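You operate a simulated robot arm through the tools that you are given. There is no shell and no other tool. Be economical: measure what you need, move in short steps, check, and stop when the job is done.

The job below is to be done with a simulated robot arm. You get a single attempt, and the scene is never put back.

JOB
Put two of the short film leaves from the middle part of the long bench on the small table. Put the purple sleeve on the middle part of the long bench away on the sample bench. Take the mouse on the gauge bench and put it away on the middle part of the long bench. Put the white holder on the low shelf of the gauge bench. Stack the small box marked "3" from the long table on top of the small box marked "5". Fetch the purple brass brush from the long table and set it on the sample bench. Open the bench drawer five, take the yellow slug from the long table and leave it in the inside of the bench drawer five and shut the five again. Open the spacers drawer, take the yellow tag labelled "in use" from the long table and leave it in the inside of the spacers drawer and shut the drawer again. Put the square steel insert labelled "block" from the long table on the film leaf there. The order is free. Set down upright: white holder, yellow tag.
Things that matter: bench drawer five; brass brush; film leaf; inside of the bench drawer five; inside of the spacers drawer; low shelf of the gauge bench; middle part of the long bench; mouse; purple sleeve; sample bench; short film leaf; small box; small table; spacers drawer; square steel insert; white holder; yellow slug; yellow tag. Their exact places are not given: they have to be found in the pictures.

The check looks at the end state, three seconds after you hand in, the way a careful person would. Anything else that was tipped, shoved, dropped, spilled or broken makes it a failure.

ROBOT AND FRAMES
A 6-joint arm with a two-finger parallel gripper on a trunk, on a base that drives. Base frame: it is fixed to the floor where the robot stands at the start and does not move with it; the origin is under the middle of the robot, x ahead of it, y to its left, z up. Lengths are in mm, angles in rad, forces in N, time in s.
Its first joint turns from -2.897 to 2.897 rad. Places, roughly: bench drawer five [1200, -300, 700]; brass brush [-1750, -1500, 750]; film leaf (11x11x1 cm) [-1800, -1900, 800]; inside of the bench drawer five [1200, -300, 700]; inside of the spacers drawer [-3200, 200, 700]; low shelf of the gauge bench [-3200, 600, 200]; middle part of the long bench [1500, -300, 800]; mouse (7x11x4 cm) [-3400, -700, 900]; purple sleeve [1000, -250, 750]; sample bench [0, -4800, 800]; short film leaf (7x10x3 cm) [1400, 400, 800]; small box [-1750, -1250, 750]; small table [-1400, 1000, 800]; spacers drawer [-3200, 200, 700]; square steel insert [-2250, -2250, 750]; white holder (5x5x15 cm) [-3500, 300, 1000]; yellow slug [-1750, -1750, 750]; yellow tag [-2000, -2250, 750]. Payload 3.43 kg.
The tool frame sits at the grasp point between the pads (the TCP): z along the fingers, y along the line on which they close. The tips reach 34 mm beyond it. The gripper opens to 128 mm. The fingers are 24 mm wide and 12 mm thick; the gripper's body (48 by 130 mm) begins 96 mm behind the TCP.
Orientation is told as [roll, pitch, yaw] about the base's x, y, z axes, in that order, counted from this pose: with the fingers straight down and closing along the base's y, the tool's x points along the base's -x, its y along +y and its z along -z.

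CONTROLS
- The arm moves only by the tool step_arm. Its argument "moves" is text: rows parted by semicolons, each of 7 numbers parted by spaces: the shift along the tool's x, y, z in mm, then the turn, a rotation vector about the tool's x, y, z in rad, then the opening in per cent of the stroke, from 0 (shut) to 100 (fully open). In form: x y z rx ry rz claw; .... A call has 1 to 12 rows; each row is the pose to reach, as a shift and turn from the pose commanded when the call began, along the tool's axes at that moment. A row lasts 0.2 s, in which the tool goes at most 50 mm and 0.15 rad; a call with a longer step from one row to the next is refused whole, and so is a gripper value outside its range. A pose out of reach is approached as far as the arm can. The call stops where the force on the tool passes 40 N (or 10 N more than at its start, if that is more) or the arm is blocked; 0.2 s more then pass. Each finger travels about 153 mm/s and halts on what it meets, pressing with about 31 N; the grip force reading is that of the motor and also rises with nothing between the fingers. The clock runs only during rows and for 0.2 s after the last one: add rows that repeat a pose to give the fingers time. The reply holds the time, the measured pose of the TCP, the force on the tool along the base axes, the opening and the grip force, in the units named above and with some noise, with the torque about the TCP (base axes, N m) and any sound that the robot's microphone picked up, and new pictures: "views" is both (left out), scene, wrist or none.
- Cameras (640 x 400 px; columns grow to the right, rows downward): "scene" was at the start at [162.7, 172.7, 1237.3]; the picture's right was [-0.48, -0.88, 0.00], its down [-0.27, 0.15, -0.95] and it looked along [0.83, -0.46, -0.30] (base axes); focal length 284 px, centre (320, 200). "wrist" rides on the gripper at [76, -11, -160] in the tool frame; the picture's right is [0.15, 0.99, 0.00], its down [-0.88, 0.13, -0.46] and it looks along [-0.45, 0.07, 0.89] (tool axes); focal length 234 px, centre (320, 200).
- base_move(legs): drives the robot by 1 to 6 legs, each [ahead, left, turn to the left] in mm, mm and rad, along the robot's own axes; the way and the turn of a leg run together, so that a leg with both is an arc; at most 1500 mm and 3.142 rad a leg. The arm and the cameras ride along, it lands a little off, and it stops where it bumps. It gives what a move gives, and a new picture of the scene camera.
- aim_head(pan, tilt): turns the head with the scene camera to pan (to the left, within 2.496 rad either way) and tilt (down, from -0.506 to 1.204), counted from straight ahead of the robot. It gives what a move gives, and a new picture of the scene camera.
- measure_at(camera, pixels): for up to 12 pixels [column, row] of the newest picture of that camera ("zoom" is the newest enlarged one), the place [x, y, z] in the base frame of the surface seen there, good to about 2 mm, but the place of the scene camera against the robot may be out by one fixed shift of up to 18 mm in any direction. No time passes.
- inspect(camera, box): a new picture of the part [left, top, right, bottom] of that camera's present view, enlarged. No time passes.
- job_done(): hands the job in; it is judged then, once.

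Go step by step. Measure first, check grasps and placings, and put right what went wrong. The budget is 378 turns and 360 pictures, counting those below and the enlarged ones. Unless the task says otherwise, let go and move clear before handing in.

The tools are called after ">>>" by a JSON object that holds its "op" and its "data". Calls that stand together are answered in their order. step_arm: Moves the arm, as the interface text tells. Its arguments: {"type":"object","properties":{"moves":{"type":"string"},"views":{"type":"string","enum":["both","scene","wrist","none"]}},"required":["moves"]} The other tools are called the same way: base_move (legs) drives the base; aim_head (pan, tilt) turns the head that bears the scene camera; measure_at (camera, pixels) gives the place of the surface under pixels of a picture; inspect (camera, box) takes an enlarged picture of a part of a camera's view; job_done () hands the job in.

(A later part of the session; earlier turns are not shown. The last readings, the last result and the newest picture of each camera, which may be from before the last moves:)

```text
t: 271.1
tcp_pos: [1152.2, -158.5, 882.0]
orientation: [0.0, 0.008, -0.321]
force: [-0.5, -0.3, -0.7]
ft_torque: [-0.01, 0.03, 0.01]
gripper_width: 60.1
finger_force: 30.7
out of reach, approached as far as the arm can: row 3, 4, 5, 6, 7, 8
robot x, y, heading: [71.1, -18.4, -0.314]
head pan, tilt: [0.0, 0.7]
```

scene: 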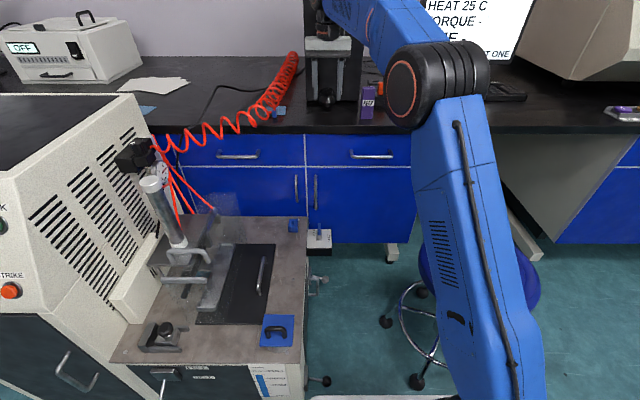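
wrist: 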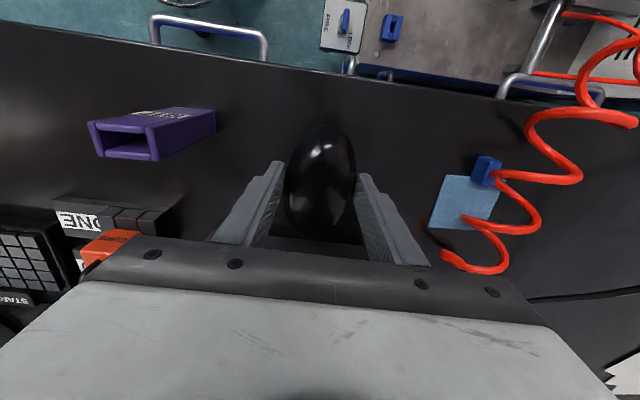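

>>> {"op": "step_arm", "data": {"moves": "0 0 20 0 0 0 30; 0 0 35 0 0 0 30; 0 0 41 0 0 0 30; 0 0 43 0 0 0 30; 0 0 44 0 0 0 30; 0 0 44 0 0 0 45; 0 0 44 0 0 0 60; 0 0 44 0 0 0 68; 0 0 10 0 0 0 68; 0 0 -35 0 0 0 68; 0 0 -80 0 0 0 68; 0 0 -125 0 0 0 68"}}

```text
t: 273.7
tcp_pos: [1141.9, -159.5, 992.6]
orientation: [0.0, 0.006, -0.322]
force: [1.1, -0.1, -2.0]
ft_torque: [0.02, 0.13, -0.01]
gripper_width: 87.0
finger_force: 0.2
out of reach, approached as far as the arm can: row 12
robot x, y, heading: [67.2, -21.1, -0.315]
head pan, tilt: [0.0, 0.7]
```

scene: 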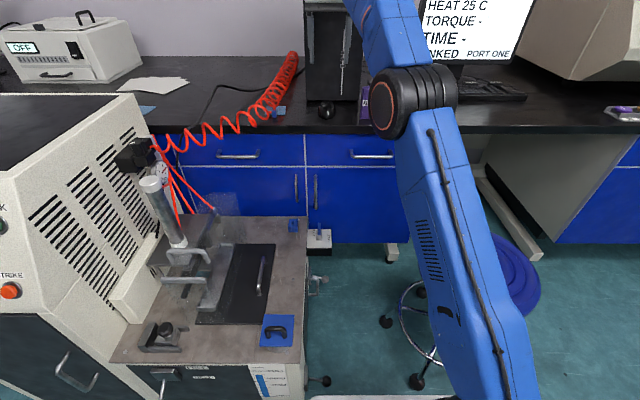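
wrist: 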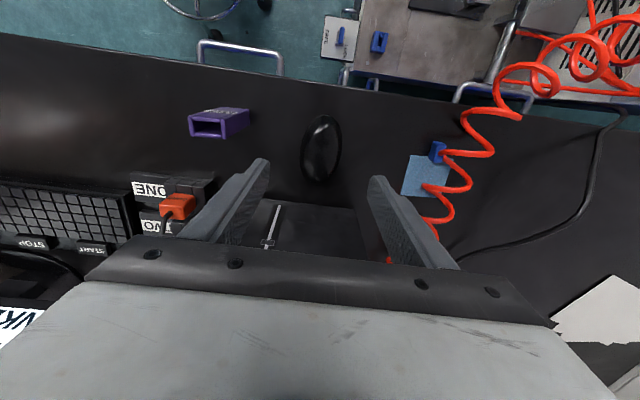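

Mouse is placed. Next, open bench drawer five, whose handle appears at (240,50) in the wrist view; I measure it.

>>> {"op": "measure_at", "data": {"camera": "wrist", "pixels": [[200, 43], [240, 47], [280, 54], [220, 45], [260, 50], [230, 70], [215, 125], [240, 120], [200, 75]]}}

>>> {"op": "inspect", "data": {"camera": "wrist", "box": [160, 20, 320, 120]}}

```text
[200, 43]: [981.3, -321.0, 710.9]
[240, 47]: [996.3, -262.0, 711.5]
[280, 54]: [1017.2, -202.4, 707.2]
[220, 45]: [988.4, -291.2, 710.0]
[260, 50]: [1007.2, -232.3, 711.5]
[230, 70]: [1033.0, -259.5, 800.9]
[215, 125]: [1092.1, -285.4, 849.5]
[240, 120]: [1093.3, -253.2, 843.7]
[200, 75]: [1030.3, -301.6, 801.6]
```

```text
4.00 times, centred on (240, 70) of wrist
```

zoom: 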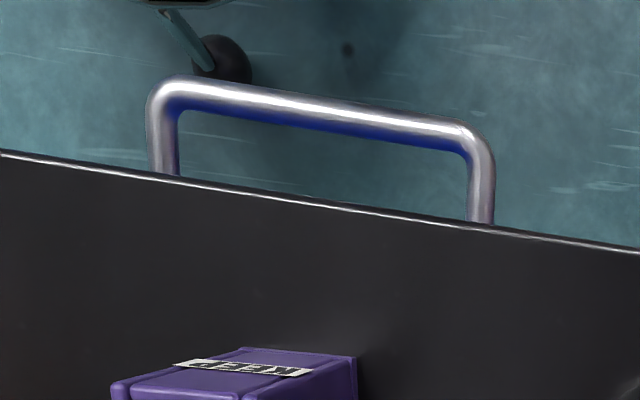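

Bar centre ≈(997,−262,706). I retract, rotate the tool, and go to the pre-grasp.

>>> {"op": "step_arm", "data": {"moves": "45 -15 0 0 0 0 60; 90 -35 0 0 0 0 50; 135 -55 0 0 0 0 45; 180 -75 0 0 0 0 40; 225 -95 0 0 0 0 40; 250 -110 0 0 0 -0.14 40; 250 -130 0 0 0 -0.28 40; 250 -140 0 0 0 -0.42 40; 250 -142 0 0 0 -0.56 40; 250 -142 0 0 0 -0.7 40; 250 -142 0 0 0 -0.84 40; 250 -142 0 0 0 -0.98 40", "views": "none"}}

>>> {"op": "step_arm", "data": {"moves": "0 0 0 0 0 -0.14 40; 0 0 0 0 0 -0.28 40; 0 0 0 0 0 -0.42 40; 0 0 0 0 0 -0.56 40; 0 0 0 0 0 -0.591 40; 0 0 0 0 0 -0.591 40", "views": "none"}}

```text
t: 276.3
tcp_pos: [858.2, -215.5, 996.1]
orientation: [0.006, 0.004, 0.659]
force: [-0.4, 0.5, -0.2]
ft_torque: [0.03, 0.01, 0.02]
gripper_width: 51.1
finger_force: 0.0
robot x, y, heading: [67.7, -18.1, -0.31]
head pan, tilt: [0.0, 0.7]
```

```text
t: 277.7
tcp_pos: [857.2, -214.7, 996.6]
orientation: [0.008, 0.001, 1.249]
force: [0.4, 0.4, 0.6]
ft_torque: [0.03, 0.02, 0.0]
gripper_width: 51.3
finger_force: 0.0
robot x, y, heading: [68.7, -20.2, -0.307]
head pan, tilt: [0.0, 0.7]
```

>>> {"op": "step_arm", "data": {"moves": "0 -5 26 0.143 0 0 40; 0 -10 52 0.286 0 0 40; 0 -15 79 0.429 0 0 40; 0 -20 105 0.571 0 0 40; 0 -25 132 0.714 0 0 40; 0 -30 158 0.857 0 0 40; 0 -35 184 1.0 0 0 40; 0 -40 211 1.143 0 0 40; 0 -45 237 1.286 0 0 40; 0 -50 264 1.429 0 0 40; 1 -57 290 1.571 0 0 40; 1 -57 290 1.571 0 0 40"}}

```text
t: 280.3
tcp_pos: [925.9, -233.9, 711.0]
orientation: [-1.565, -0.002, 1.249]
force: [-0.3, 0.3, 0.1]
ft_torque: [0.0, 0.02, -0.01]
gripper_width: 51.1
finger_force: 0.0
out of reach, approached as far as the arm can: row 11, 12
robot x, y, heading: [73.4, -16.2, -0.309]
head pan, tilt: [0.0, 0.7]
```

scene: 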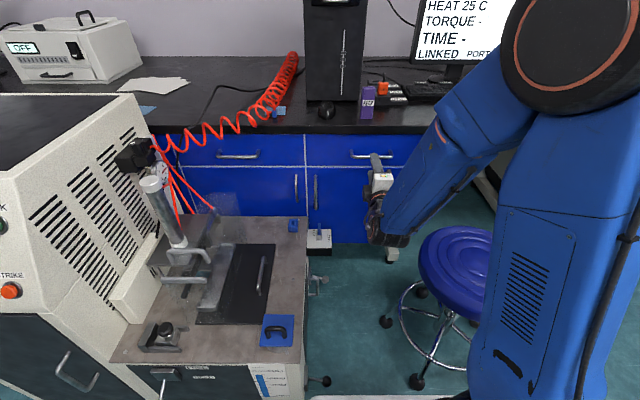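
wrist: 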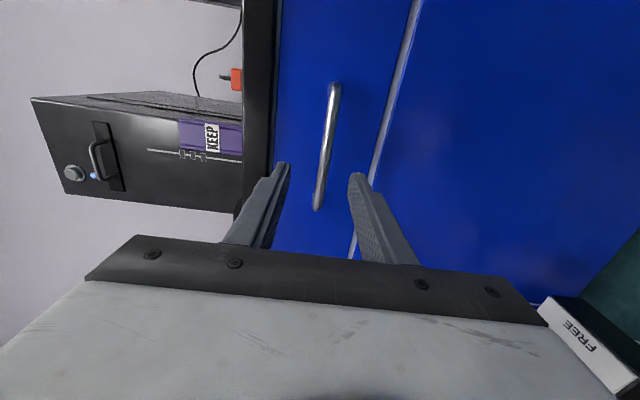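

Aligned with the handle. I advance 61 mm, 5 mm lower, and close.

>>> {"op": "step_arm", "data": {"moves": "0 2 30 0 0 0 40; 0 5 55 0 0 0 40; 0 5 61 0 0 0 40; 0 5 61 0 0 0 25; 0 5 61 0 0 0 10; 0 5 61 0 0 0 2; 0 5 61 0 0 0 2", "views": "wrist"}}

```text
t: 281.9
tcp_pos: [982.6, -252.5, 705.9]
orientation: [-1.564, 0.0, 1.25]
force: [1.3, -1.0, 1.1]
ft_torque: [0.0, -0.05, 0.0]
gripper_width: 11.8
finger_force: 44.8
robot x, y, heading: [68.4, -17.3, -0.317]
head pan, tilt: [0.0, 0.7]
```

wrist: 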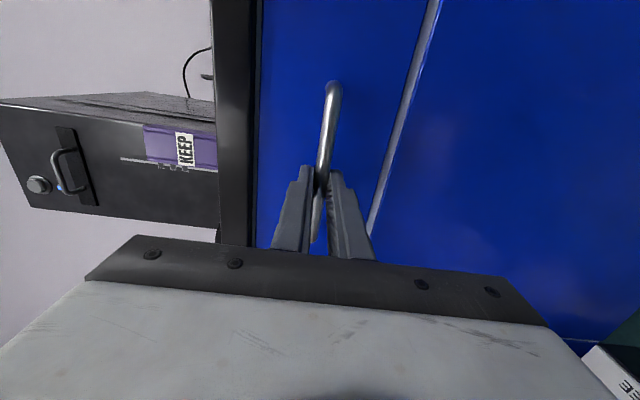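

Clean grip on the bar. I pull the drawer by backing the base 220 mm.

>>> {"op": "base_move", "data": {"legs": [[-110, 0, 0], [-110, 0, 0]]}}

```text
t: 283.9
tcp_pos: [771.3, -184.2, 704.7]
orientation: [-1.563, 0.002, 1.249]
force: [7.8, 20.1, 2.6]
ft_torque: [0.04, -0.1, 0.8]
gripper_width: 11.4
finger_force: 45.6
robot x, y, heading: [-141.8, 49.7, -0.316]
head pan, tilt: [0.0, 0.7]
```

scene: 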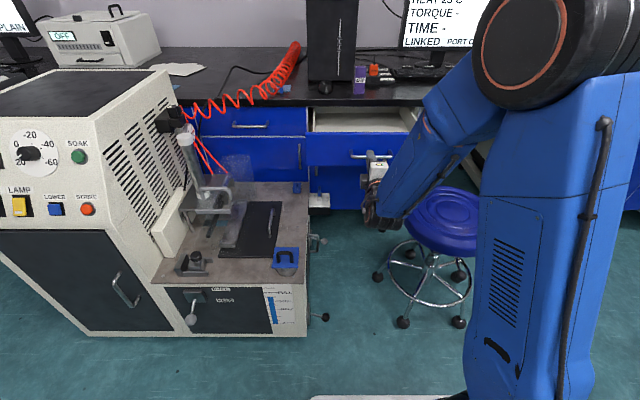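

Drawer five is open ~220 mm. I release and back away, then set the tool upright.

>>> {"op": "step_arm", "data": {"moves": "0 0 0 0 0 0 20; 0 0 0 0 0 0 40; 0 0 0 0 0 0 45; 0 0 0 0 0 0 45", "views": "none"}}

>>> {"op": "base_move", "data": {"legs": [[-110, 0, 0]]}}

>>> {"op": "step_arm", "data": {"moves": "0 -25 0 -0.143 0 0 45; 0 -55 0 -0.286 0 0 45; 0 -85 0 -0.429 0 0 45; 0 -115 0 -0.571 0 0 45; 0 -145 0 -0.714 0 0 45; 0 -175 0 -0.857 0 0 45; 0 -205 0 -1.0 0 0 45; 0 -235 0 -1.143 0 0 45; 0 -265 0 -1.286 0 0 45; 0 -295 0 -1.429 0 0 45; 0 -330 0 -1.565 0 0 45; 0 -360 0 -1.565 0 0 45", "views": "none"}}

>>> {"op": "step_arm", "data": {"moves": "0 0 0 0 0 0.145 45; 0 0 0 0 0 0.29 45; 0 0 0 0 0 0.435 45; 0 0 0 0 0 0.58 45; 0 0 0 0 0 0.725 45; 0 0 0 0 0 0.87 45; 0 0 0 0 0 1.015 45; 0 0 0 0 0 1.16 45; 0 0 0 0 0 1.305 45; 0 0 0 0 0 1.45 45; 0 0 0 0 0 1.571 45", "views": "none"}}

```text
t: 284.9
tcp_pos: [771.3, -184.7, 705.8]
orientation: [-1.564, -0.001, 1.249]
force: [1.1, -0.4, -0.4]
ft_torque: [-0.04, 0.0, 0.01]
gripper_width: 57.6
finger_force: 0.0
robot x, y, heading: [-139.1, 50.2, -0.314]
head pan, tilt: [0.0, 0.7]
```

```text
t: 286.2
tcp_pos: [672.1, -153.2, 705.0]
orientation: [-1.565, 0.0, 1.25]
force: [-0.2, -0.1, 1.4]
ft_torque: [-0.01, 0.03, 0.0]
gripper_width: 57.6
finger_force: 0.1
robot x, y, heading: [-237.6, 78.0, -0.313]
head pan, tilt: [0.0, 0.7]
stopped in leg 1: the robot was blocked; the commanded pose is now the measured one
```

scene: 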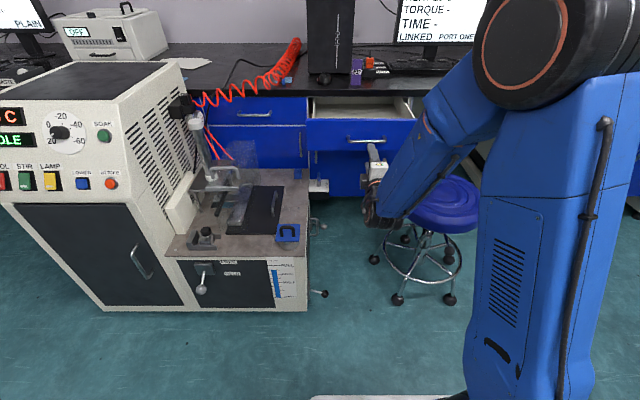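

```text
t: 288.8
tcp_pos: [674.3, -154.2, 1065.5]
orientation: [0.0, 0.0, 1.251]
force: [-0.5, -0.1, 0.3]
ft_torque: [0.02, 0.0, 0.0]
gripper_width: 57.8
finger_force: 0.1
robot x, y, heading: [-242.1, 81.0, -0.309]
head pan, tilt: [0.0, 0.7]
```

```text
t: 291.2
tcp_pos: [674.7, -154.1, 1064.9]
orientation: [0.001, -0.001, -0.326]
force: [0.0, -0.4, -0.7]
ft_torque: [0.02, -0.02, 0.02]
gripper_width: 57.5
finger_force: 0.0
robot x, y, heading: [-239.6, 82.8, -0.311]
head pan, tilt: [0.0, 0.7]
```

The base lightly touched the metal table behind; I move away from it. Now to leaf A: drive around to the lane left of the chamber.

>>> {"op": "base_move", "data": {"legs": [[150, 0, 0], [0, 800, 0], [0, 757, 0]]}}

>>> {"op": "aim_head", "data": {"pan": -0.2, "tilt": 0.5}}

```text
t: 300.1
tcp_pos: [1300.3, 1270.4, 1065.2]
orientation: [-0.001, 0.001, -0.325]
force: [-1.1, 0.4, 0.2]
ft_torque: [0.03, -0.01, -0.01]
gripper_width: 57.7
finger_force: 0.1
robot x, y, heading: [386.5, 1510.5, -0.316]
head pan, tilt: [0.0, 0.7]
```

scene: 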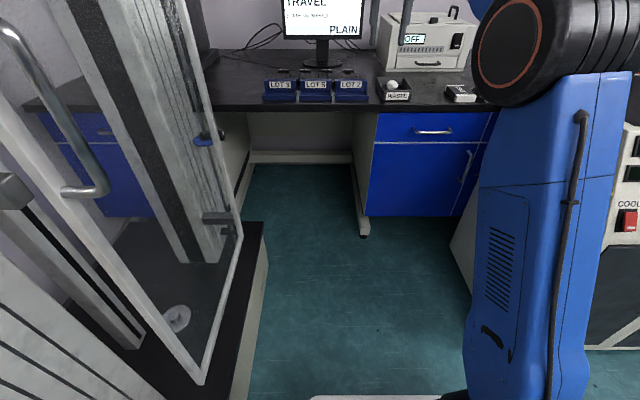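

```text
t: 300.9
tcp_pos: [1300.2, 1270.2, 1067.1]
orientation: [0.001, -0.002, -0.327]
force: [-0.1, -0.3, -0.2]
ft_torque: [-0.02, 0.0, 0.01]
gripper_width: 57.9
finger_force: 0.0
robot x, y, heading: [385.6, 1512.3, -0.318]
head pan, tilt: [-0.201, 0.499]
```

scene: 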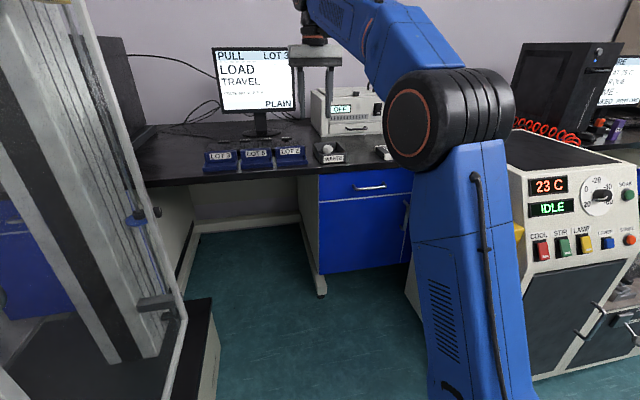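

>>> {"op": "measure_at", "data": {"camera": "scene", "pixels": [[210, 305], [215, 390], [165, 390], [180, 320], [408, 300], [520, 235], [515, 175], [325, 295], [300, 175], [520, 360], [160, 300]]}}

```text
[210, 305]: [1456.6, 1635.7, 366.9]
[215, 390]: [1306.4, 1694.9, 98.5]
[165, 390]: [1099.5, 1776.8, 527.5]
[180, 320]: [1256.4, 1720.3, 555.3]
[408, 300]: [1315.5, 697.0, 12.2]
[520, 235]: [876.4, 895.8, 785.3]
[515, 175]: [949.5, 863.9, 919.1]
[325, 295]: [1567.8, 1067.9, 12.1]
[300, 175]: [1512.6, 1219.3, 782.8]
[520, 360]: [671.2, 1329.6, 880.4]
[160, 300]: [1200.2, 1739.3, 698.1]
```

Lane is fine (chamber side v≈1125–1180, tensile side v≈2019). I advance 430 mm.

>>> {"op": "base_move", "data": {"legs": [[430, 0, 0]]}}

>>> {"op": "aim_head", "data": {"pan": -0.85, "tilt": 0.5}}

```text
t: 303.5
tcp_pos: [1704.8, 1133.2, 1065.9]
orientation: [0.001, -0.001, -0.331]
force: [0.1, -0.2, 0.0]
ft_torque: [-0.01, -0.02, -0.01]
gripper_width: 57.4
finger_force: 0.1
robot x, y, heading: [792.0, 1374.5, -0.32]
head pan, tilt: [-0.201, 0.499]
```

scene: 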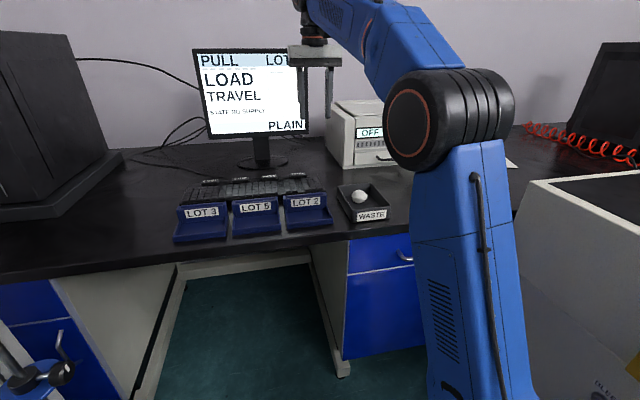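

```text
t: 304.5
tcp_pos: [1705.8, 1134.1, 1065.6]
orientation: [0.001, -0.001, -0.33]
force: [0.3, 1.0, -0.2]
ft_torque: [0.01, 0.02, -0.03]
gripper_width: 57.6
finger_force: 0.1
robot x, y, heading: [791.4, 1374.1, -0.316]
head pan, tilt: [-0.85, 0.499]
```

scene: 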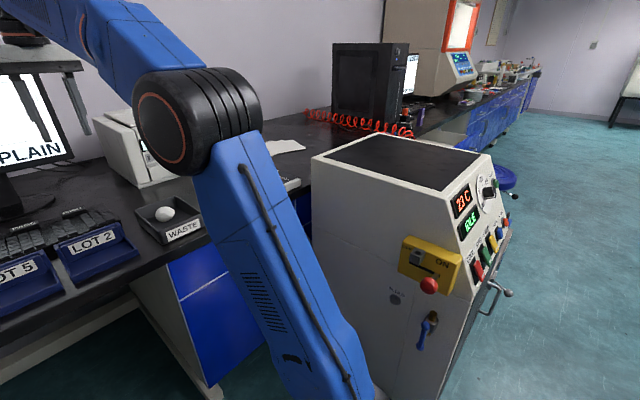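

I swing the TCP diagonally to a viewing pose above leaf A.

>>> {"op": "step_arm", "data": {"moves": "15 -46 0 0 0 0 45; 30 -92 0 0 0 0 45; 45 -138 0 0 0 0 45; 60 -184 0 0 0 0 45; 75 -230 0 0 0 0 45; 90 -276 0 0 0 0 45; 105 -322 0 0 0 0 45; 120 -368 0 0 0 0 45; 135 -414 0 0 0 0 45; 150 -460 0 0 0 0 45; 165 -506 0 0 0 0 45; 180 -552 0 0 0 0 45", "views": "none"}}

>>> {"op": "step_arm", "data": {"moves": "20 -44 0 0 0 0 45; 40 -88 0 0 0 0 45; 60 -132 0 0 0 0 45; 80 -176 0 0 0 0 45; 100 -215 0 0 0 0 45; 100 -215 0 0 0 0 45"}}

```text
t: 307.1
tcp_pos: [1356.7, 670.6, 1065.7]
orientation: [-0.001, -0.002, -0.329]
force: [0.0, -0.2, 0.9]
ft_torque: [-0.06, -0.04, -0.03]
gripper_width: 57.4
finger_force: 0.1
robot x, y, heading: [793.6, 1379.8, -0.322]
head pan, tilt: [-0.85, 0.499]
```

```text
t: 308.5
tcp_pos: [1192.2, 498.7, 1065.4]
orientation: [-0.001, -0.001, -0.329]
force: [-0.6, 0.2, 0.1]
ft_torque: [0.01, -0.06, 0.0]
gripper_width: 57.7
finger_force: 0.0
robot x, y, heading: [794.1, 1374.3, -0.325]
head pan, tilt: [-0.85, 0.499]
```

scene: 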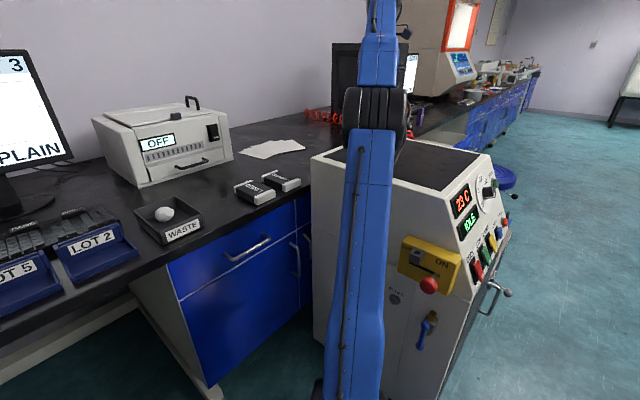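
wrist: 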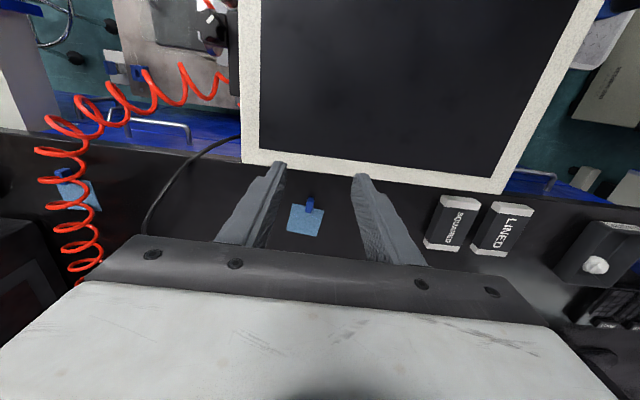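

Leaf A is at (305,218) with tab (310,205), free of cables. I measure.

>>> {"op": "inspect", "data": {"camera": "wrist", "box": [265, 180, 355, 236]}}

>>> {"op": "measure_at", "data": {"camera": "wrist", "pixels": [[310, 198], [310, 203], [308, 212], [291, 207], [323, 212], [288, 231], [318, 235], [300, 168], [245, 160]]}}

```text
7.11 times, centred on (310, 208) of wrist
```

zoom: 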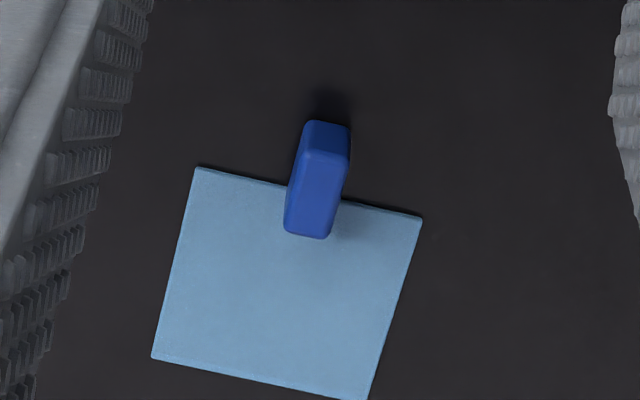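

```text
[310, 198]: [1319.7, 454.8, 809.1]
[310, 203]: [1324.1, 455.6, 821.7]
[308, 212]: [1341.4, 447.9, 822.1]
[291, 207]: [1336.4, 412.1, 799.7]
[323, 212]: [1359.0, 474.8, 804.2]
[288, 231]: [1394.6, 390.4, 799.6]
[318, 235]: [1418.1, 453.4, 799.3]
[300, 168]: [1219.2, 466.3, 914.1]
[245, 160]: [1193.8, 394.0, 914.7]
```

>>> {"op": "step_arm", "data": {"moves": "-37 0 5 0 0 0.01 40; -74 0 15 0 0 0.02 36; -111 1 35 0 0 0.02 33; -148 1 60 0 0 0.02 33; -148 1 105 0 0 0.02 33; -148 1 150 0 0 0.02 33; -148 1 175 0 0 0.02 33; -148 1 175 0 0 0.02 33", "views": "wrist"}}

```text
t: 310.3
tcp_pos: [1333.5, 451.7, 891.1]
orientation: [0.0, -0.002, -0.349]
force: [0.3, 0.3, 0.2]
ft_torque: [0.0, -0.02, -0.04]
gripper_width: 42.1
finger_force: 0.1
out of reach, approached as far as the arm can: row 2, 3, 4
robot x, y, heading: [793.8, 1372.6, -0.32]
head pan, tilt: [-0.85, 0.499]
```

wrist: 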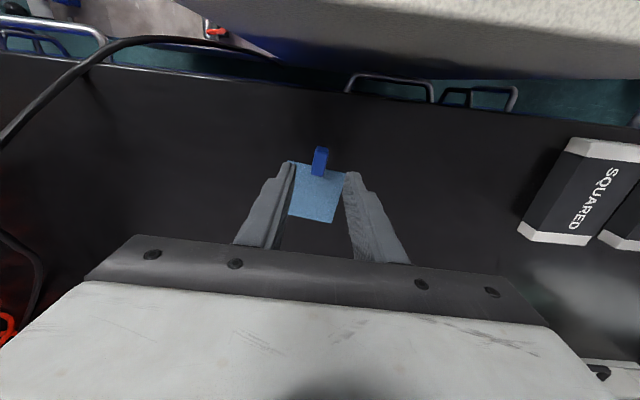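

>>> {"op": "step_arm", "data": {"moves": "0 0 25 0 0 0 33; 0 0 45 0 0 0 33; 0 0 50 0 0 0 33; 0 0 50.5 0 0 0 20; 0 0 50.5 0 0 0 8; 0 0 50.5 0 0 0 3; 0 0 50.5 0 0 0 3", "views": "wrist"}}

```text
t: 311.9
tcp_pos: [1332.3, 452.5, 840.5]
orientation: [-0.001, 0.001, -0.349]
force: [0.0, -0.5, 0.4]
ft_torque: [-0.04, -0.09, 0.05]
gripper_width: 12.7
finger_force: 31.4
robot x, y, heading: [791.6, 1375.6, -0.32]
head pan, tilt: [-0.85, 0.499]
```

wrist: 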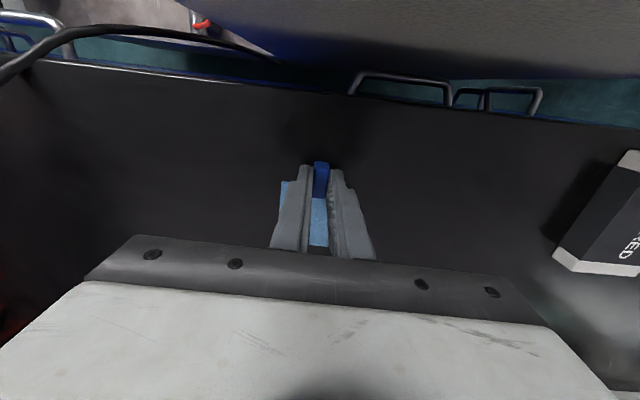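

Gripped. I lift, then back the base out of the lane.

>>> {"op": "step_arm", "data": {"moves": "0 0 -20 0 0 0 0; 0 0 -65 0 0 0 0; 0 0 -110 0 0 0 0; 0 0 -155 0 0 0 0; 0 0 -200 0 0 0 0; 10 0 -240 0 0 0 0; 45 20 -250 0 0 0 0; 80 45 -250 0 0 0 0; 115 75 -250 0 0 0 0; 140 110 -250 0 0 0 0; 150 155 -250 0 0 0 0; 150 200 -250 0 0 0 0", "views": "wrist"}}

>>> {"op": "base_move", "data": {"legs": [[-440, 0, 0]]}}

```text
t: 314.5
tcp_pos: [1260.1, 691.1, 1089.8]
orientation: [0.001, 0.002, -0.35]
force: [-0.4, -0.8, -1.6]
ft_torque: [0.09, 0.04, -0.02]
gripper_width: 12.7
finger_force: 30.9
out of reach, approached as far as the arm can: row 5, 6, 7, 8
robot x, y, heading: [793.5, 1377.3, -0.326]
head pan, tilt: [-0.85, 0.499]
```

wrist: 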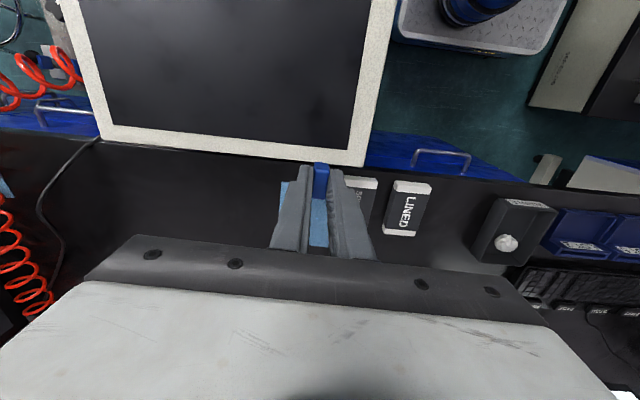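

```text
t: 317.2
tcp_pos: [843.6, 829.1, 1090.6]
orientation: [0.0, -0.001, -0.352]
force: [-0.5, 0.0, -0.8]
ft_torque: [0.02, 0.03, 0.01]
gripper_width: 12.5
finger_force: 30.9
robot x, y, heading: [374.4, 1513.4, -0.323]
head pan, tilt: [-0.85, 0.499]
```

scene: 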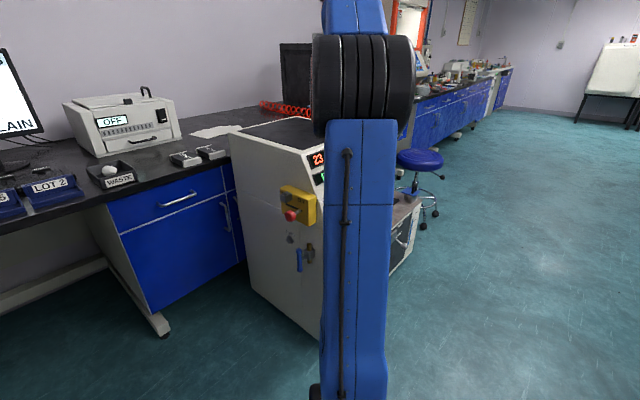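

Leaf A is held. I'll approach the small table from its far (+V) side: drive back along v≈1550 and turn right.

>>> {"op": "base_move", "data": {"legs": [[-700, 0, 0], [-700, 0, 0], [0, 0, -1.571]]}}

>>> {"op": "aim_head", "data": {"pan": 0.0, "tilt": 0.6}}

```text
t: 328.2
tcp_pos: [-1630.4, 1481.5, 1090.7]
orientation: [-0.001, 0.002, -1.912]
force: [-0.2, 0.0, 0.1]
ft_torque: [-0.01, 0.0, -0.01]
gripper_width: 12.6
finger_force: 30.8
robot x, y, heading: [-952.2, 1959.1, -1.884]
head pan, tilt: [-0.85, 0.499]
```

scene: 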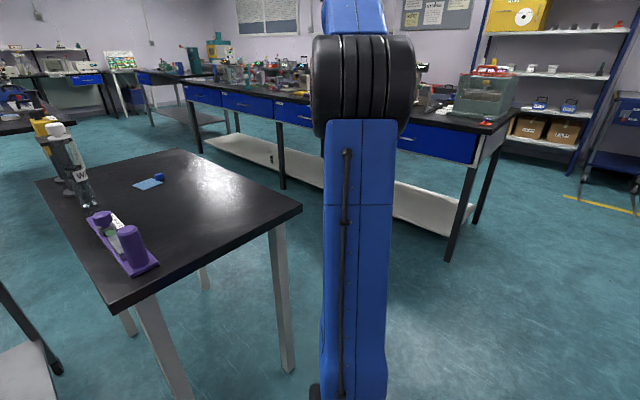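

```text
t: 329.4
tcp_pos: [-1628.7, 1482.3, 1089.9]
orientation: [0.0, -0.001, -1.914]
force: [-0.4, -0.6, 0.2]
ft_torque: [0.02, 0.04, -0.06]
gripper_width: 12.6
finger_force: 31.3
robot x, y, heading: [-952.5, 1959.3, -1.882]
head pan, tilt: [0.0, 0.6]
```

scene: 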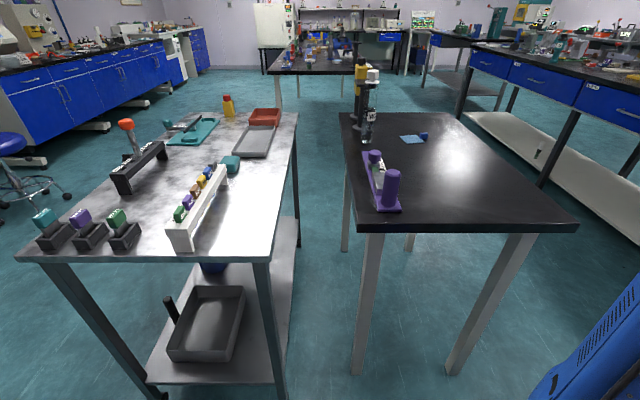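

The leaf B lies at (413,138); plenty of free table. I bring leaf A over (u −1690, v 600).

>>> {"op": "step_arm", "data": {"moves": "-32 36 0 0 0 0 0; -64 73 0 0 0 0 0; -96 110 0 0 0 0 0; -129 146 0 0 0 0 0; -161 183 0 0 0 0 0; -193 219 0 0 0 0 0; -226 256 0 0 0 0 0; -258 292 0 0 0 0 0; -290 329 0 0 0 0 0; -290 329 40 0 0 0 0; -290 329 85 0 0 0 0; -290 329 130 0 0 0 0", "views": "none"}}

>>> {"op": "step_arm", "data": {"moves": "0 0 40 0 0 0 0; 0 0 80 0 0 0 0; 0 0 95 0 0 0 0; 0 0 95 0 0 0 0"}}

```text
t: 332.0
tcp_pos: [-1417.4, 1097.7, 960.6]
orientation: [0.0, -0.001, -1.91]
force: [0.9, 0.0, 0.8]
ft_torque: [0.0, 0.02, -0.01]
gripper_width: 12.7
finger_force: 30.6
robot x, y, heading: [-951.4, 1957.1, -1.883]
head pan, tilt: [0.0, 0.6]
```

```text
t: 333.0
tcp_pos: [-1417.5, 1098.0, 864.8]
orientation: [0.002, -0.001, -1.912]
force: [0.0, -0.7, -1.0]
ft_torque: [0.04, -0.01, 0.03]
gripper_width: 12.8
finger_force: 30.6
robot x, y, heading: [-949.0, 1953.7, -1.883]
head pan, tilt: [0.0, 0.6]
```

scene: 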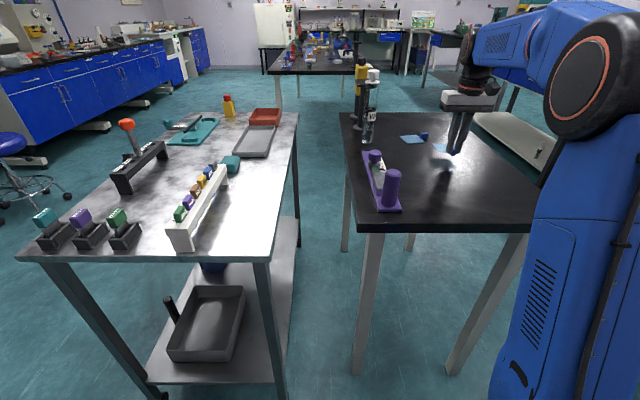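
wrist: 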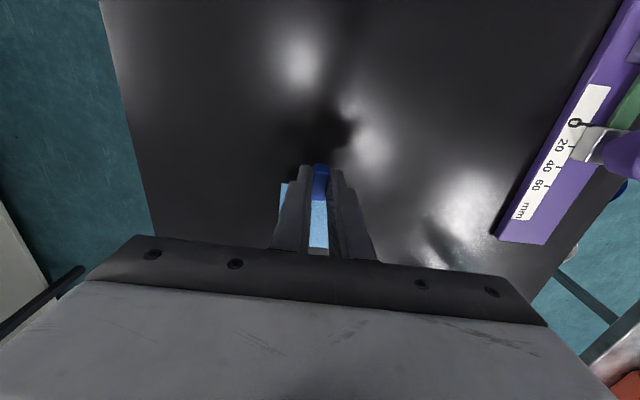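

>>> {"op": "step_arm", "data": {"moves": "0 0 12 0 0 0 0; 0 0 20 0 0 0 0; 0 0 24 0 0 0 0; 0 0 25.5 0 0 0 0; 0 0 25.5 0 0 0 12; 0 0 25.5 0 0 0 25; 0 0 25.5 0 0 0 30; 0 0 0 0 0 0 30; 0 0 -45 0 0 0 30; 0 0 -90 0 0 0 30; 0 0 -135 0 0 0 30; 0 0 -180 0 0 0 30"}}

```text
t: 335.6
tcp_pos: [-1417.0, 1099.3, 1046.6]
orientation: [0.0, 0.0, -1.912]
force: [1.1, 0.7, 1.1]
ft_torque: [0.02, -0.01, 0.03]
gripper_width: 38.4
finger_force: 0.1
robot x, y, heading: [-950.6, 1953.0, -1.882]
head pan, tilt: [0.0, 0.6]
```

scene: 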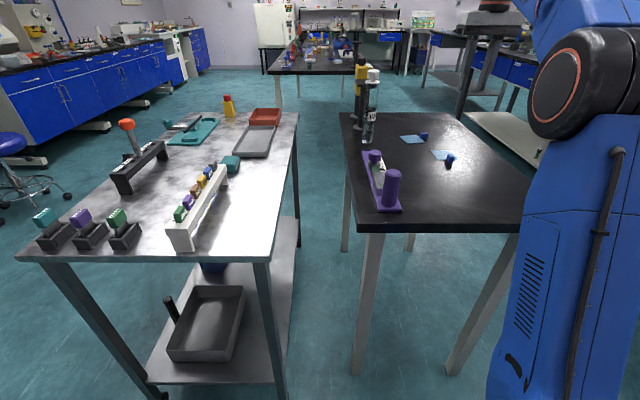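
wrist: 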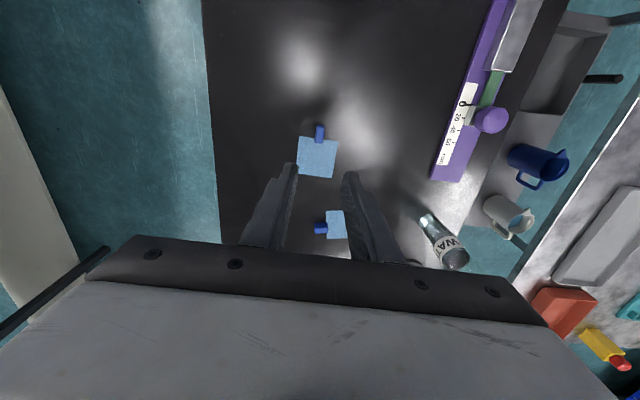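

Both leaves are on the small table. Next the long table from its open (+U) side: drive round to u≈−118, v≈−1700 and face it.

>>> {"op": "step_arm", "data": {"moves": "40 0 -20 0 0 0 40; 80 0 -40 0 0 0 50; 120 0 -60 0 0 0 50; 160 0 -80 0 0 0 50; 160 0 -80 0 0 0 50", "views": "none"}}

>>> {"op": "base_move", "data": {"legs": [[0, 1400, 0], [1100, 0, 0], [1100, 0, 0], [1060, 0, 0], [0, 0, -1.571]]}}

>>> {"op": "aim_head", "data": {"pan": 0.0, "tilt": 0.5}}

```text
t: 336.8
tcp_pos: [-1364.8, 1248.6, 1125.5]
orientation: [0.001, -0.002, -1.912]
force: [0.5, -0.3, 0.7]
ft_torque: [-0.01, -0.01, 0.0]
gripper_width: 63.8
finger_force: 0.1
robot x, y, heading: [-948.1, 1952.3, -1.892]
head pan, tilt: [0.0, 0.6]
```

```text
t: 363.2
tcp_pos: [-1281.0, -1175.6, 1125.5]
orientation: [0.0, -0.001, 2.807]
force: [-0.1, -0.4, -0.2]
ft_torque: [-0.01, -0.04, -0.06]
gripper_width: 64.1
finger_force: 0.1
robot x, y, heading: [-570.5, -1585.4, 2.836]
head pan, tilt: [0.0, 0.6]
```

scene: 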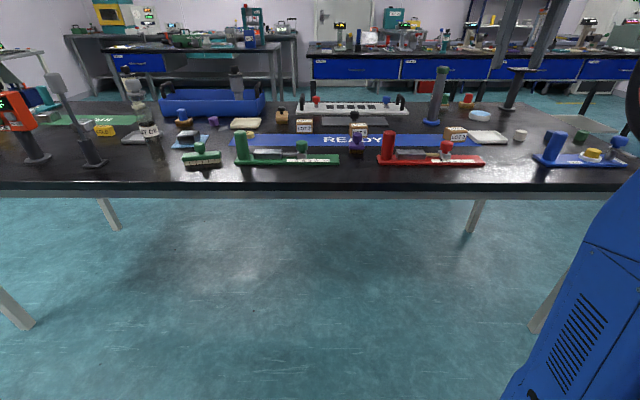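

```text
t: 363.9
tcp_pos: [-1280.4, -1175.8, 1125.5]
orientation: [-0.001, -0.002, 2.807]
force: [-1.1, 0.8, 0.0]
ft_torque: [-0.01, 0.0, 0.04]
gripper_width: 64.0
finger_force: 0.0
robot x, y, heading: [-569.0, -1589.8, 2.835]
head pan, tilt: [0.0, 0.499]
```

scene: 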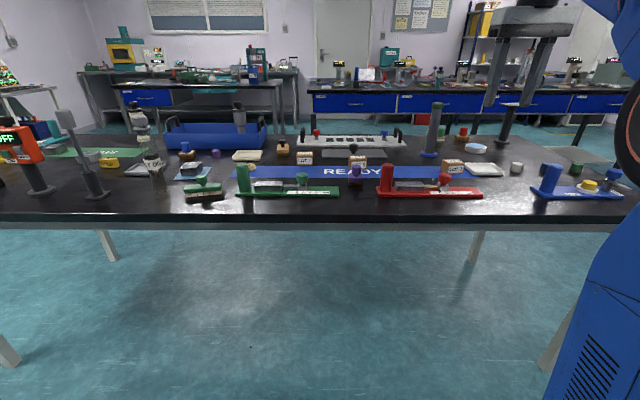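

>>> {"op": "base_move", "data": {"legs": [[405, 0, -0.012]]}}

>>> {"op": "inspect", "data": {"camera": "scene", "box": [200, 130, 520, 330]}}

```text
t: 366.4
tcp_pos: [-1660.2, -1047.1, 1126.5]
orientation: [0.0, 0.001, 2.795]
force: [0.4, 0.1, -0.1]
ft_torque: [-0.01, 0.0, -0.01]
gripper_width: 64.0
finger_force: 0.2
robot x, y, heading: [-953.9, -1463.3, 2.829]
head pan, tilt: [0.0, 0.499]
```

scene: 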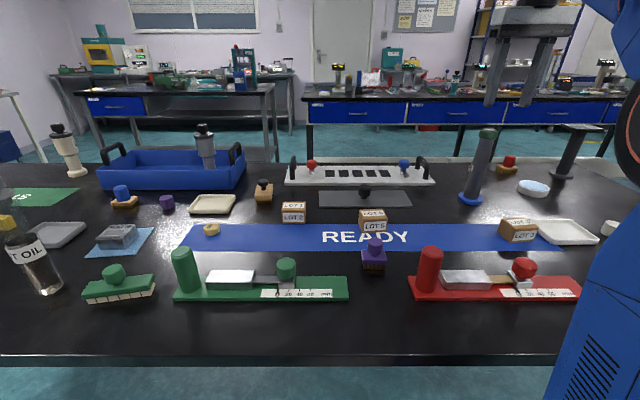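

```text
2.00 times, centred on (360, 230) of scene
```

zoom: 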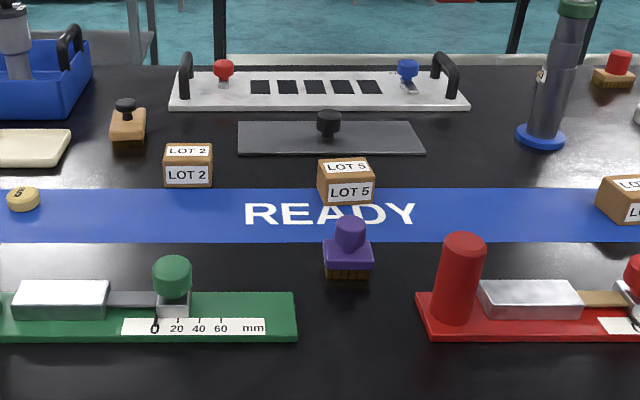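

I position above LOT 3 for a wrist view.

>>> {"op": "step_arm", "data": {"moves": "45 -12 10 0 0 0 60; 90 -24 25 0 0 0 60; 135 -36 45 0 0 0 60; 180 -47 66 0 0 0 60; 180 -47 66 0 0 -0.028 60", "views": "wrist"}}

```text
refused: row 3 steps farther than a row can; nothing moved
```

>>> {"op": "step_arm", "data": {"moves": "40 -10 10 0 0 0 60; 80 -20 25 0 0 0 60; 120 -30 40 0 0 0 60; 160 -40 55 0 0 0 60; 182 -47 66 0 0 -0.028 60; 182 -47 66 0 0 -0.028 60", "views": "wrist"}}

```text
t: 367.8
tcp_pos: [-1471.3, -1063.4, 1059.4]
orientation: [0.0, 0.0, 2.823]
force: [-0.4, 0.6, 0.3]
ft_torque: [0.0, -0.02, 0.01]
gripper_width: 76.7
finger_force: 0.1
robot x, y, heading: [-956.1, -1463.5, 2.825]
head pan, tilt: [0.0, 0.499]
```

wrist: 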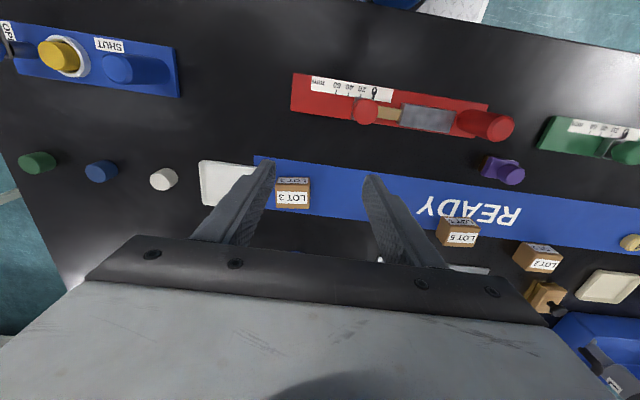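

LOT 3 box at (292,195), LOT 5 at (458,233). I measure both.

>>> {"op": "inspect", "data": {"camera": "wrist", "box": [252, 165, 332, 215]}}

>>> {"op": "measure_at", "data": {"camera": "zoom", "pixels": [[190, 150], [470, 165], [190, 330], [470, 340], [330, 250], [330, 120], [100, 330]]}}

```text
8.00 times, centred on (292, 190) of wrist
```

zoom: 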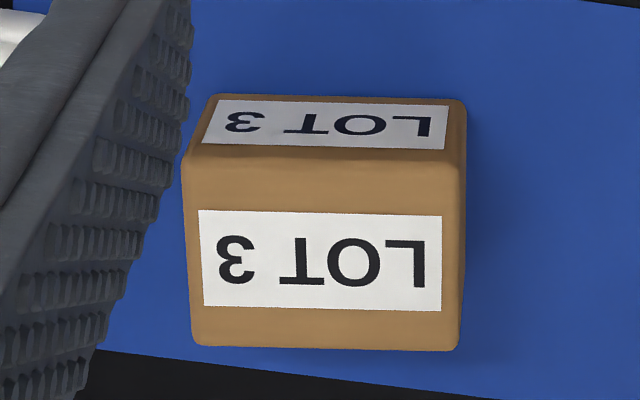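

```text
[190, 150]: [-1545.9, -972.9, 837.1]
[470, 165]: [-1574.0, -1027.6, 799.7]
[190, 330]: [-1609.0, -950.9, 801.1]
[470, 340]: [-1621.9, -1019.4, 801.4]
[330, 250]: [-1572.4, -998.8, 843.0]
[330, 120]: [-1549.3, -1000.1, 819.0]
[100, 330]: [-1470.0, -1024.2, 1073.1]
```

>>> {"op": "measure_at", "data": {"camera": "zoom", "pixels": [[198, 160], [455, 165], [200, 338], [450, 342], [325, 160], [325, 340], [195, 250], [455, 250]]}}

>>> {"op": "inspect", "data": {"camera": "wrist", "box": [425, 205, 489, 245]}}

```text
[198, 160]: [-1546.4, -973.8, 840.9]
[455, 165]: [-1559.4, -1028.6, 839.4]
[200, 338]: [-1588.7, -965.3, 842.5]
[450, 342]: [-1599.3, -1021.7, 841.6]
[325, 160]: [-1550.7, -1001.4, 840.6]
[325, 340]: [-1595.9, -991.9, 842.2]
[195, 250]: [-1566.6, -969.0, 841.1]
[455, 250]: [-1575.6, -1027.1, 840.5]
```

```text
10.00 times, centred on (457, 225) of wrist
```

zoom: 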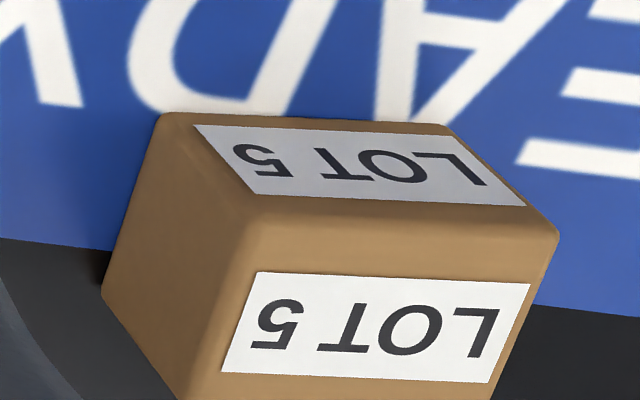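

LOT 3 centre ≈(−1573.5,−997.3), 58×44, top 841, yaw ≈2.915. I go down over it.

>>> {"op": "step_arm", "data": {"moves": "-30 -8 15 0 0 -0.03 65; -60 -16 35 0 0 -0.06 65; -90 -24 55 0 0 -0.092 65; -118 -31 80 0 0 -0.092 65; -118 -31 125 0 0 -0.092 65; -118 -31 150 0 0 -0.092 65; -118 -31 150 0 0 -0.092 65", "views": "wrist"}}

```text
t: 369.4
tcp_pos: [-1576.6, -997.5, 910.2]
orientation: [-0.001, 0.001, 2.917]
force: [0.1, 0.3, 0.2]
ft_torque: [-0.04, 0.03, 0.0]
gripper_width: 83.2
finger_force: 0.1
robot x, y, heading: [-955.2, -1465.5, 2.826]
head pan, tilt: [0.0, 0.499]
```

wrist: 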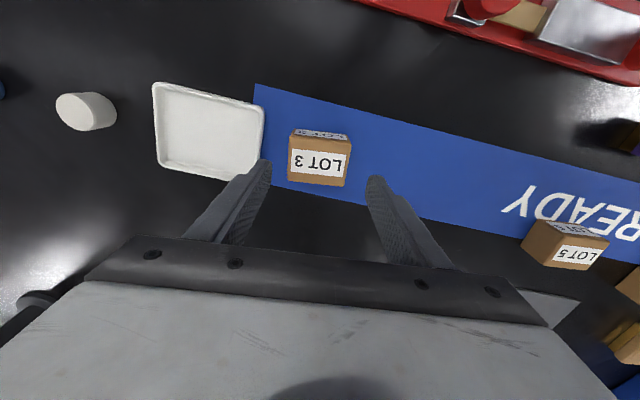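

>>> {"op": "measure_at", "data": {"camera": "wrist", "pixels": [[262, 110], [260, 150], [255, 178], [292, 137], [350, 143], [289, 182], [346, 186], [565, 228], [550, 263], [605, 243]]}}

```text
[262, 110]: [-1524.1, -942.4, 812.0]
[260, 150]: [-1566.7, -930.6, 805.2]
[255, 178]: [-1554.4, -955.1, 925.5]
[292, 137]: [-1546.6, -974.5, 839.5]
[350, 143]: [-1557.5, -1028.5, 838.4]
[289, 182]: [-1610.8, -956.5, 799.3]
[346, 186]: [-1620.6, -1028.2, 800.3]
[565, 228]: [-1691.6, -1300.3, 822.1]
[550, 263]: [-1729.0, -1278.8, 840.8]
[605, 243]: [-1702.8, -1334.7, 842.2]
```

>>> {"op": "step_arm", "data": {"moves": "3 0 20 0 0 0 58; 3 0 45 0 0 0 58; 3 0 60 0 0 0 58; 3 0 62 0 0 0 58; 3 0 62 0 0 0 48; 3 0 62 0 0 0 38; 3 0 62 0 0 0 35; 3 0 62 0 0 0 35", "views": "wrist"}}

```text
t: 371.2
tcp_pos: [-1572.4, -999.3, 848.3]
orientation: [-0.001, 0.001, 2.916]
force: [-0.2, 0.0, -0.3]
ft_torque: [0.03, -0.02, 0.03]
gripper_width: 61.3
finger_force: 31.1
robot x, y, heading: [-955.3, -1466.5, 2.824]
head pan, tilt: [0.0, 0.499]
```

wrist: 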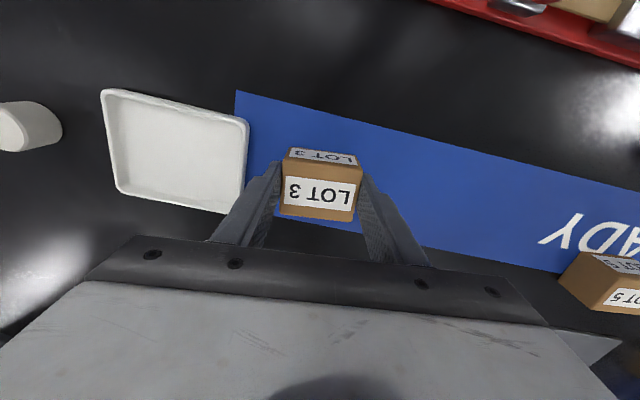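

LOT 3 gripped. I lift and move part-way to see LOT 5 well.

>>> {"op": "step_arm", "data": {"moves": "0 0 -45 0 0 0 30; 0 0 -90 0 0 0 30; 0 0 -135 0 0 0 30; 0 40 -160 0 0 0 30; 15 80 -160 0 0 0 30; 30 120 -160 0 0 0 30; 45 160 -160 0 0 0 30; 45 160 -160 0 0 0 30", "views": "wrist"}}

```text
t: 373.0
tcp_pos: [-1563.8, -1164.3, 1008.4]
orientation: [0.001, 0.0, 2.917]
force: [0.0, -0.2, -1.8]
ft_torque: [-0.03, -0.02, 0.01]
gripper_width: 61.3
finger_force: 31.1
robot x, y, heading: [-956.8, -1460.9, 2.826]
head pan, tilt: [0.0, 0.499]
```

wrist: 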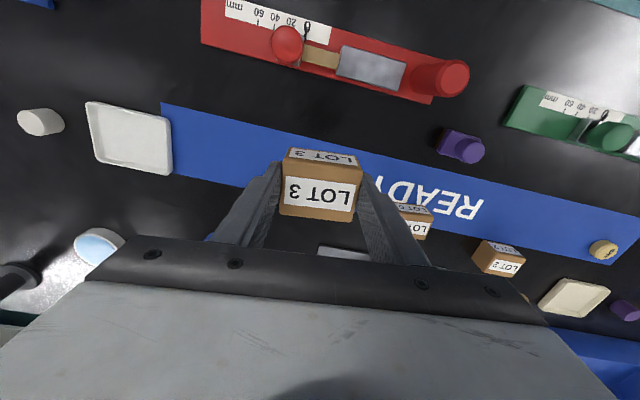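

>>> {"op": "step_arm", "data": {"moves": "30 -30 0 0 0 0 30; 60 -60 0 0 0 0 30; 80 -80 0 0 0 0 30; 80 -80 0 0 0 0 30", "views": "wrist"}}

>>> {"op": "inspect", "data": {"camera": "wrist", "box": [400, 190, 560, 290]}}

```text
t: 374.0
tcp_pos: [-1468.9, -1104.4, 1008.3]
orientation: [0.001, 0.001, 2.916]
force: [-0.3, 0.0, -1.3]
ft_torque: [0.04, -0.02, -0.01]
gripper_width: 61.3
finger_force: 31.3
robot x, y, heading: [-956.9, -1463.4, 2.827]
head pan, tilt: [0.0, 0.499]
```

wrist: 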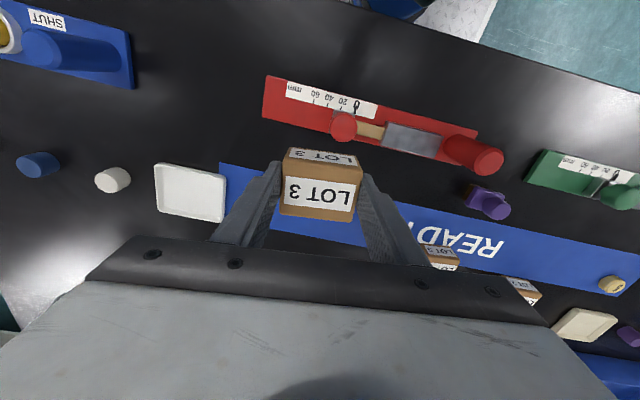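

```text
4.00 times, centred on (480, 240) of wrist
```

zoom: 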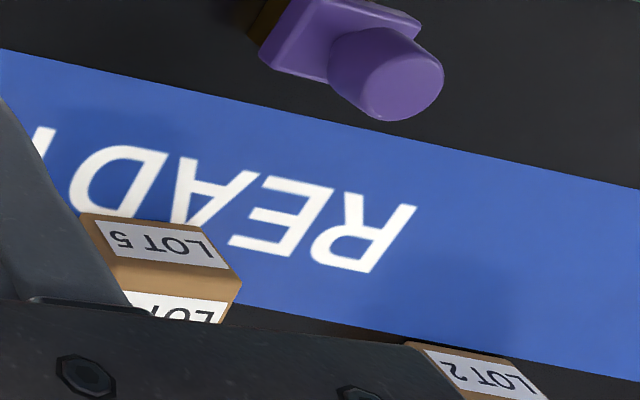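

>>> {"op": "step_arm", "data": {"moves": "-45 -15 0 0 0 0 30; -90 -30 0 0 0 0 30; -135 -45 0 0 0 0 30; -165 -53 0 0 0 0 30; -165 -53 0 0 0 0 30", "views": "wrist"}}

>>> {"op": "inspect", "data": {"camera": "wrist", "box": [400, 170, 560, 270]}}

```text
t: 375.2
tcp_pos: [-1617.2, -1016.9, 1007.9]
orientation: [0.0, 0.0, 2.916]
force: [0.2, 0.3, -2.0]
ft_torque: [-0.01, -0.01, 0.0]
gripper_width: 61.4
finger_force: 30.6
robot x, y, heading: [-956.5, -1464.2, 2.826]
head pan, tilt: [0.0, 0.499]
```

wrist: 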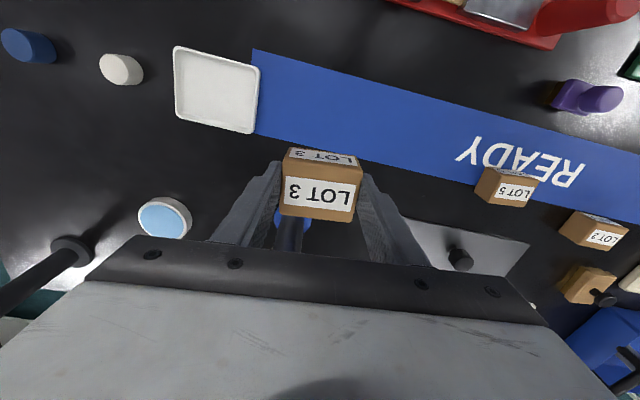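

```text
4.00 times, centred on (480, 220) of wrist
```

zoom: 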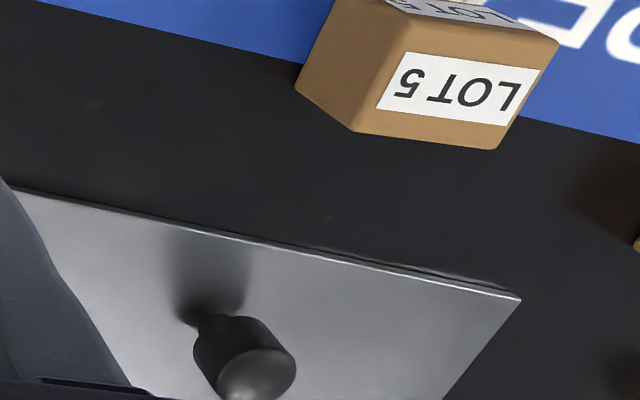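

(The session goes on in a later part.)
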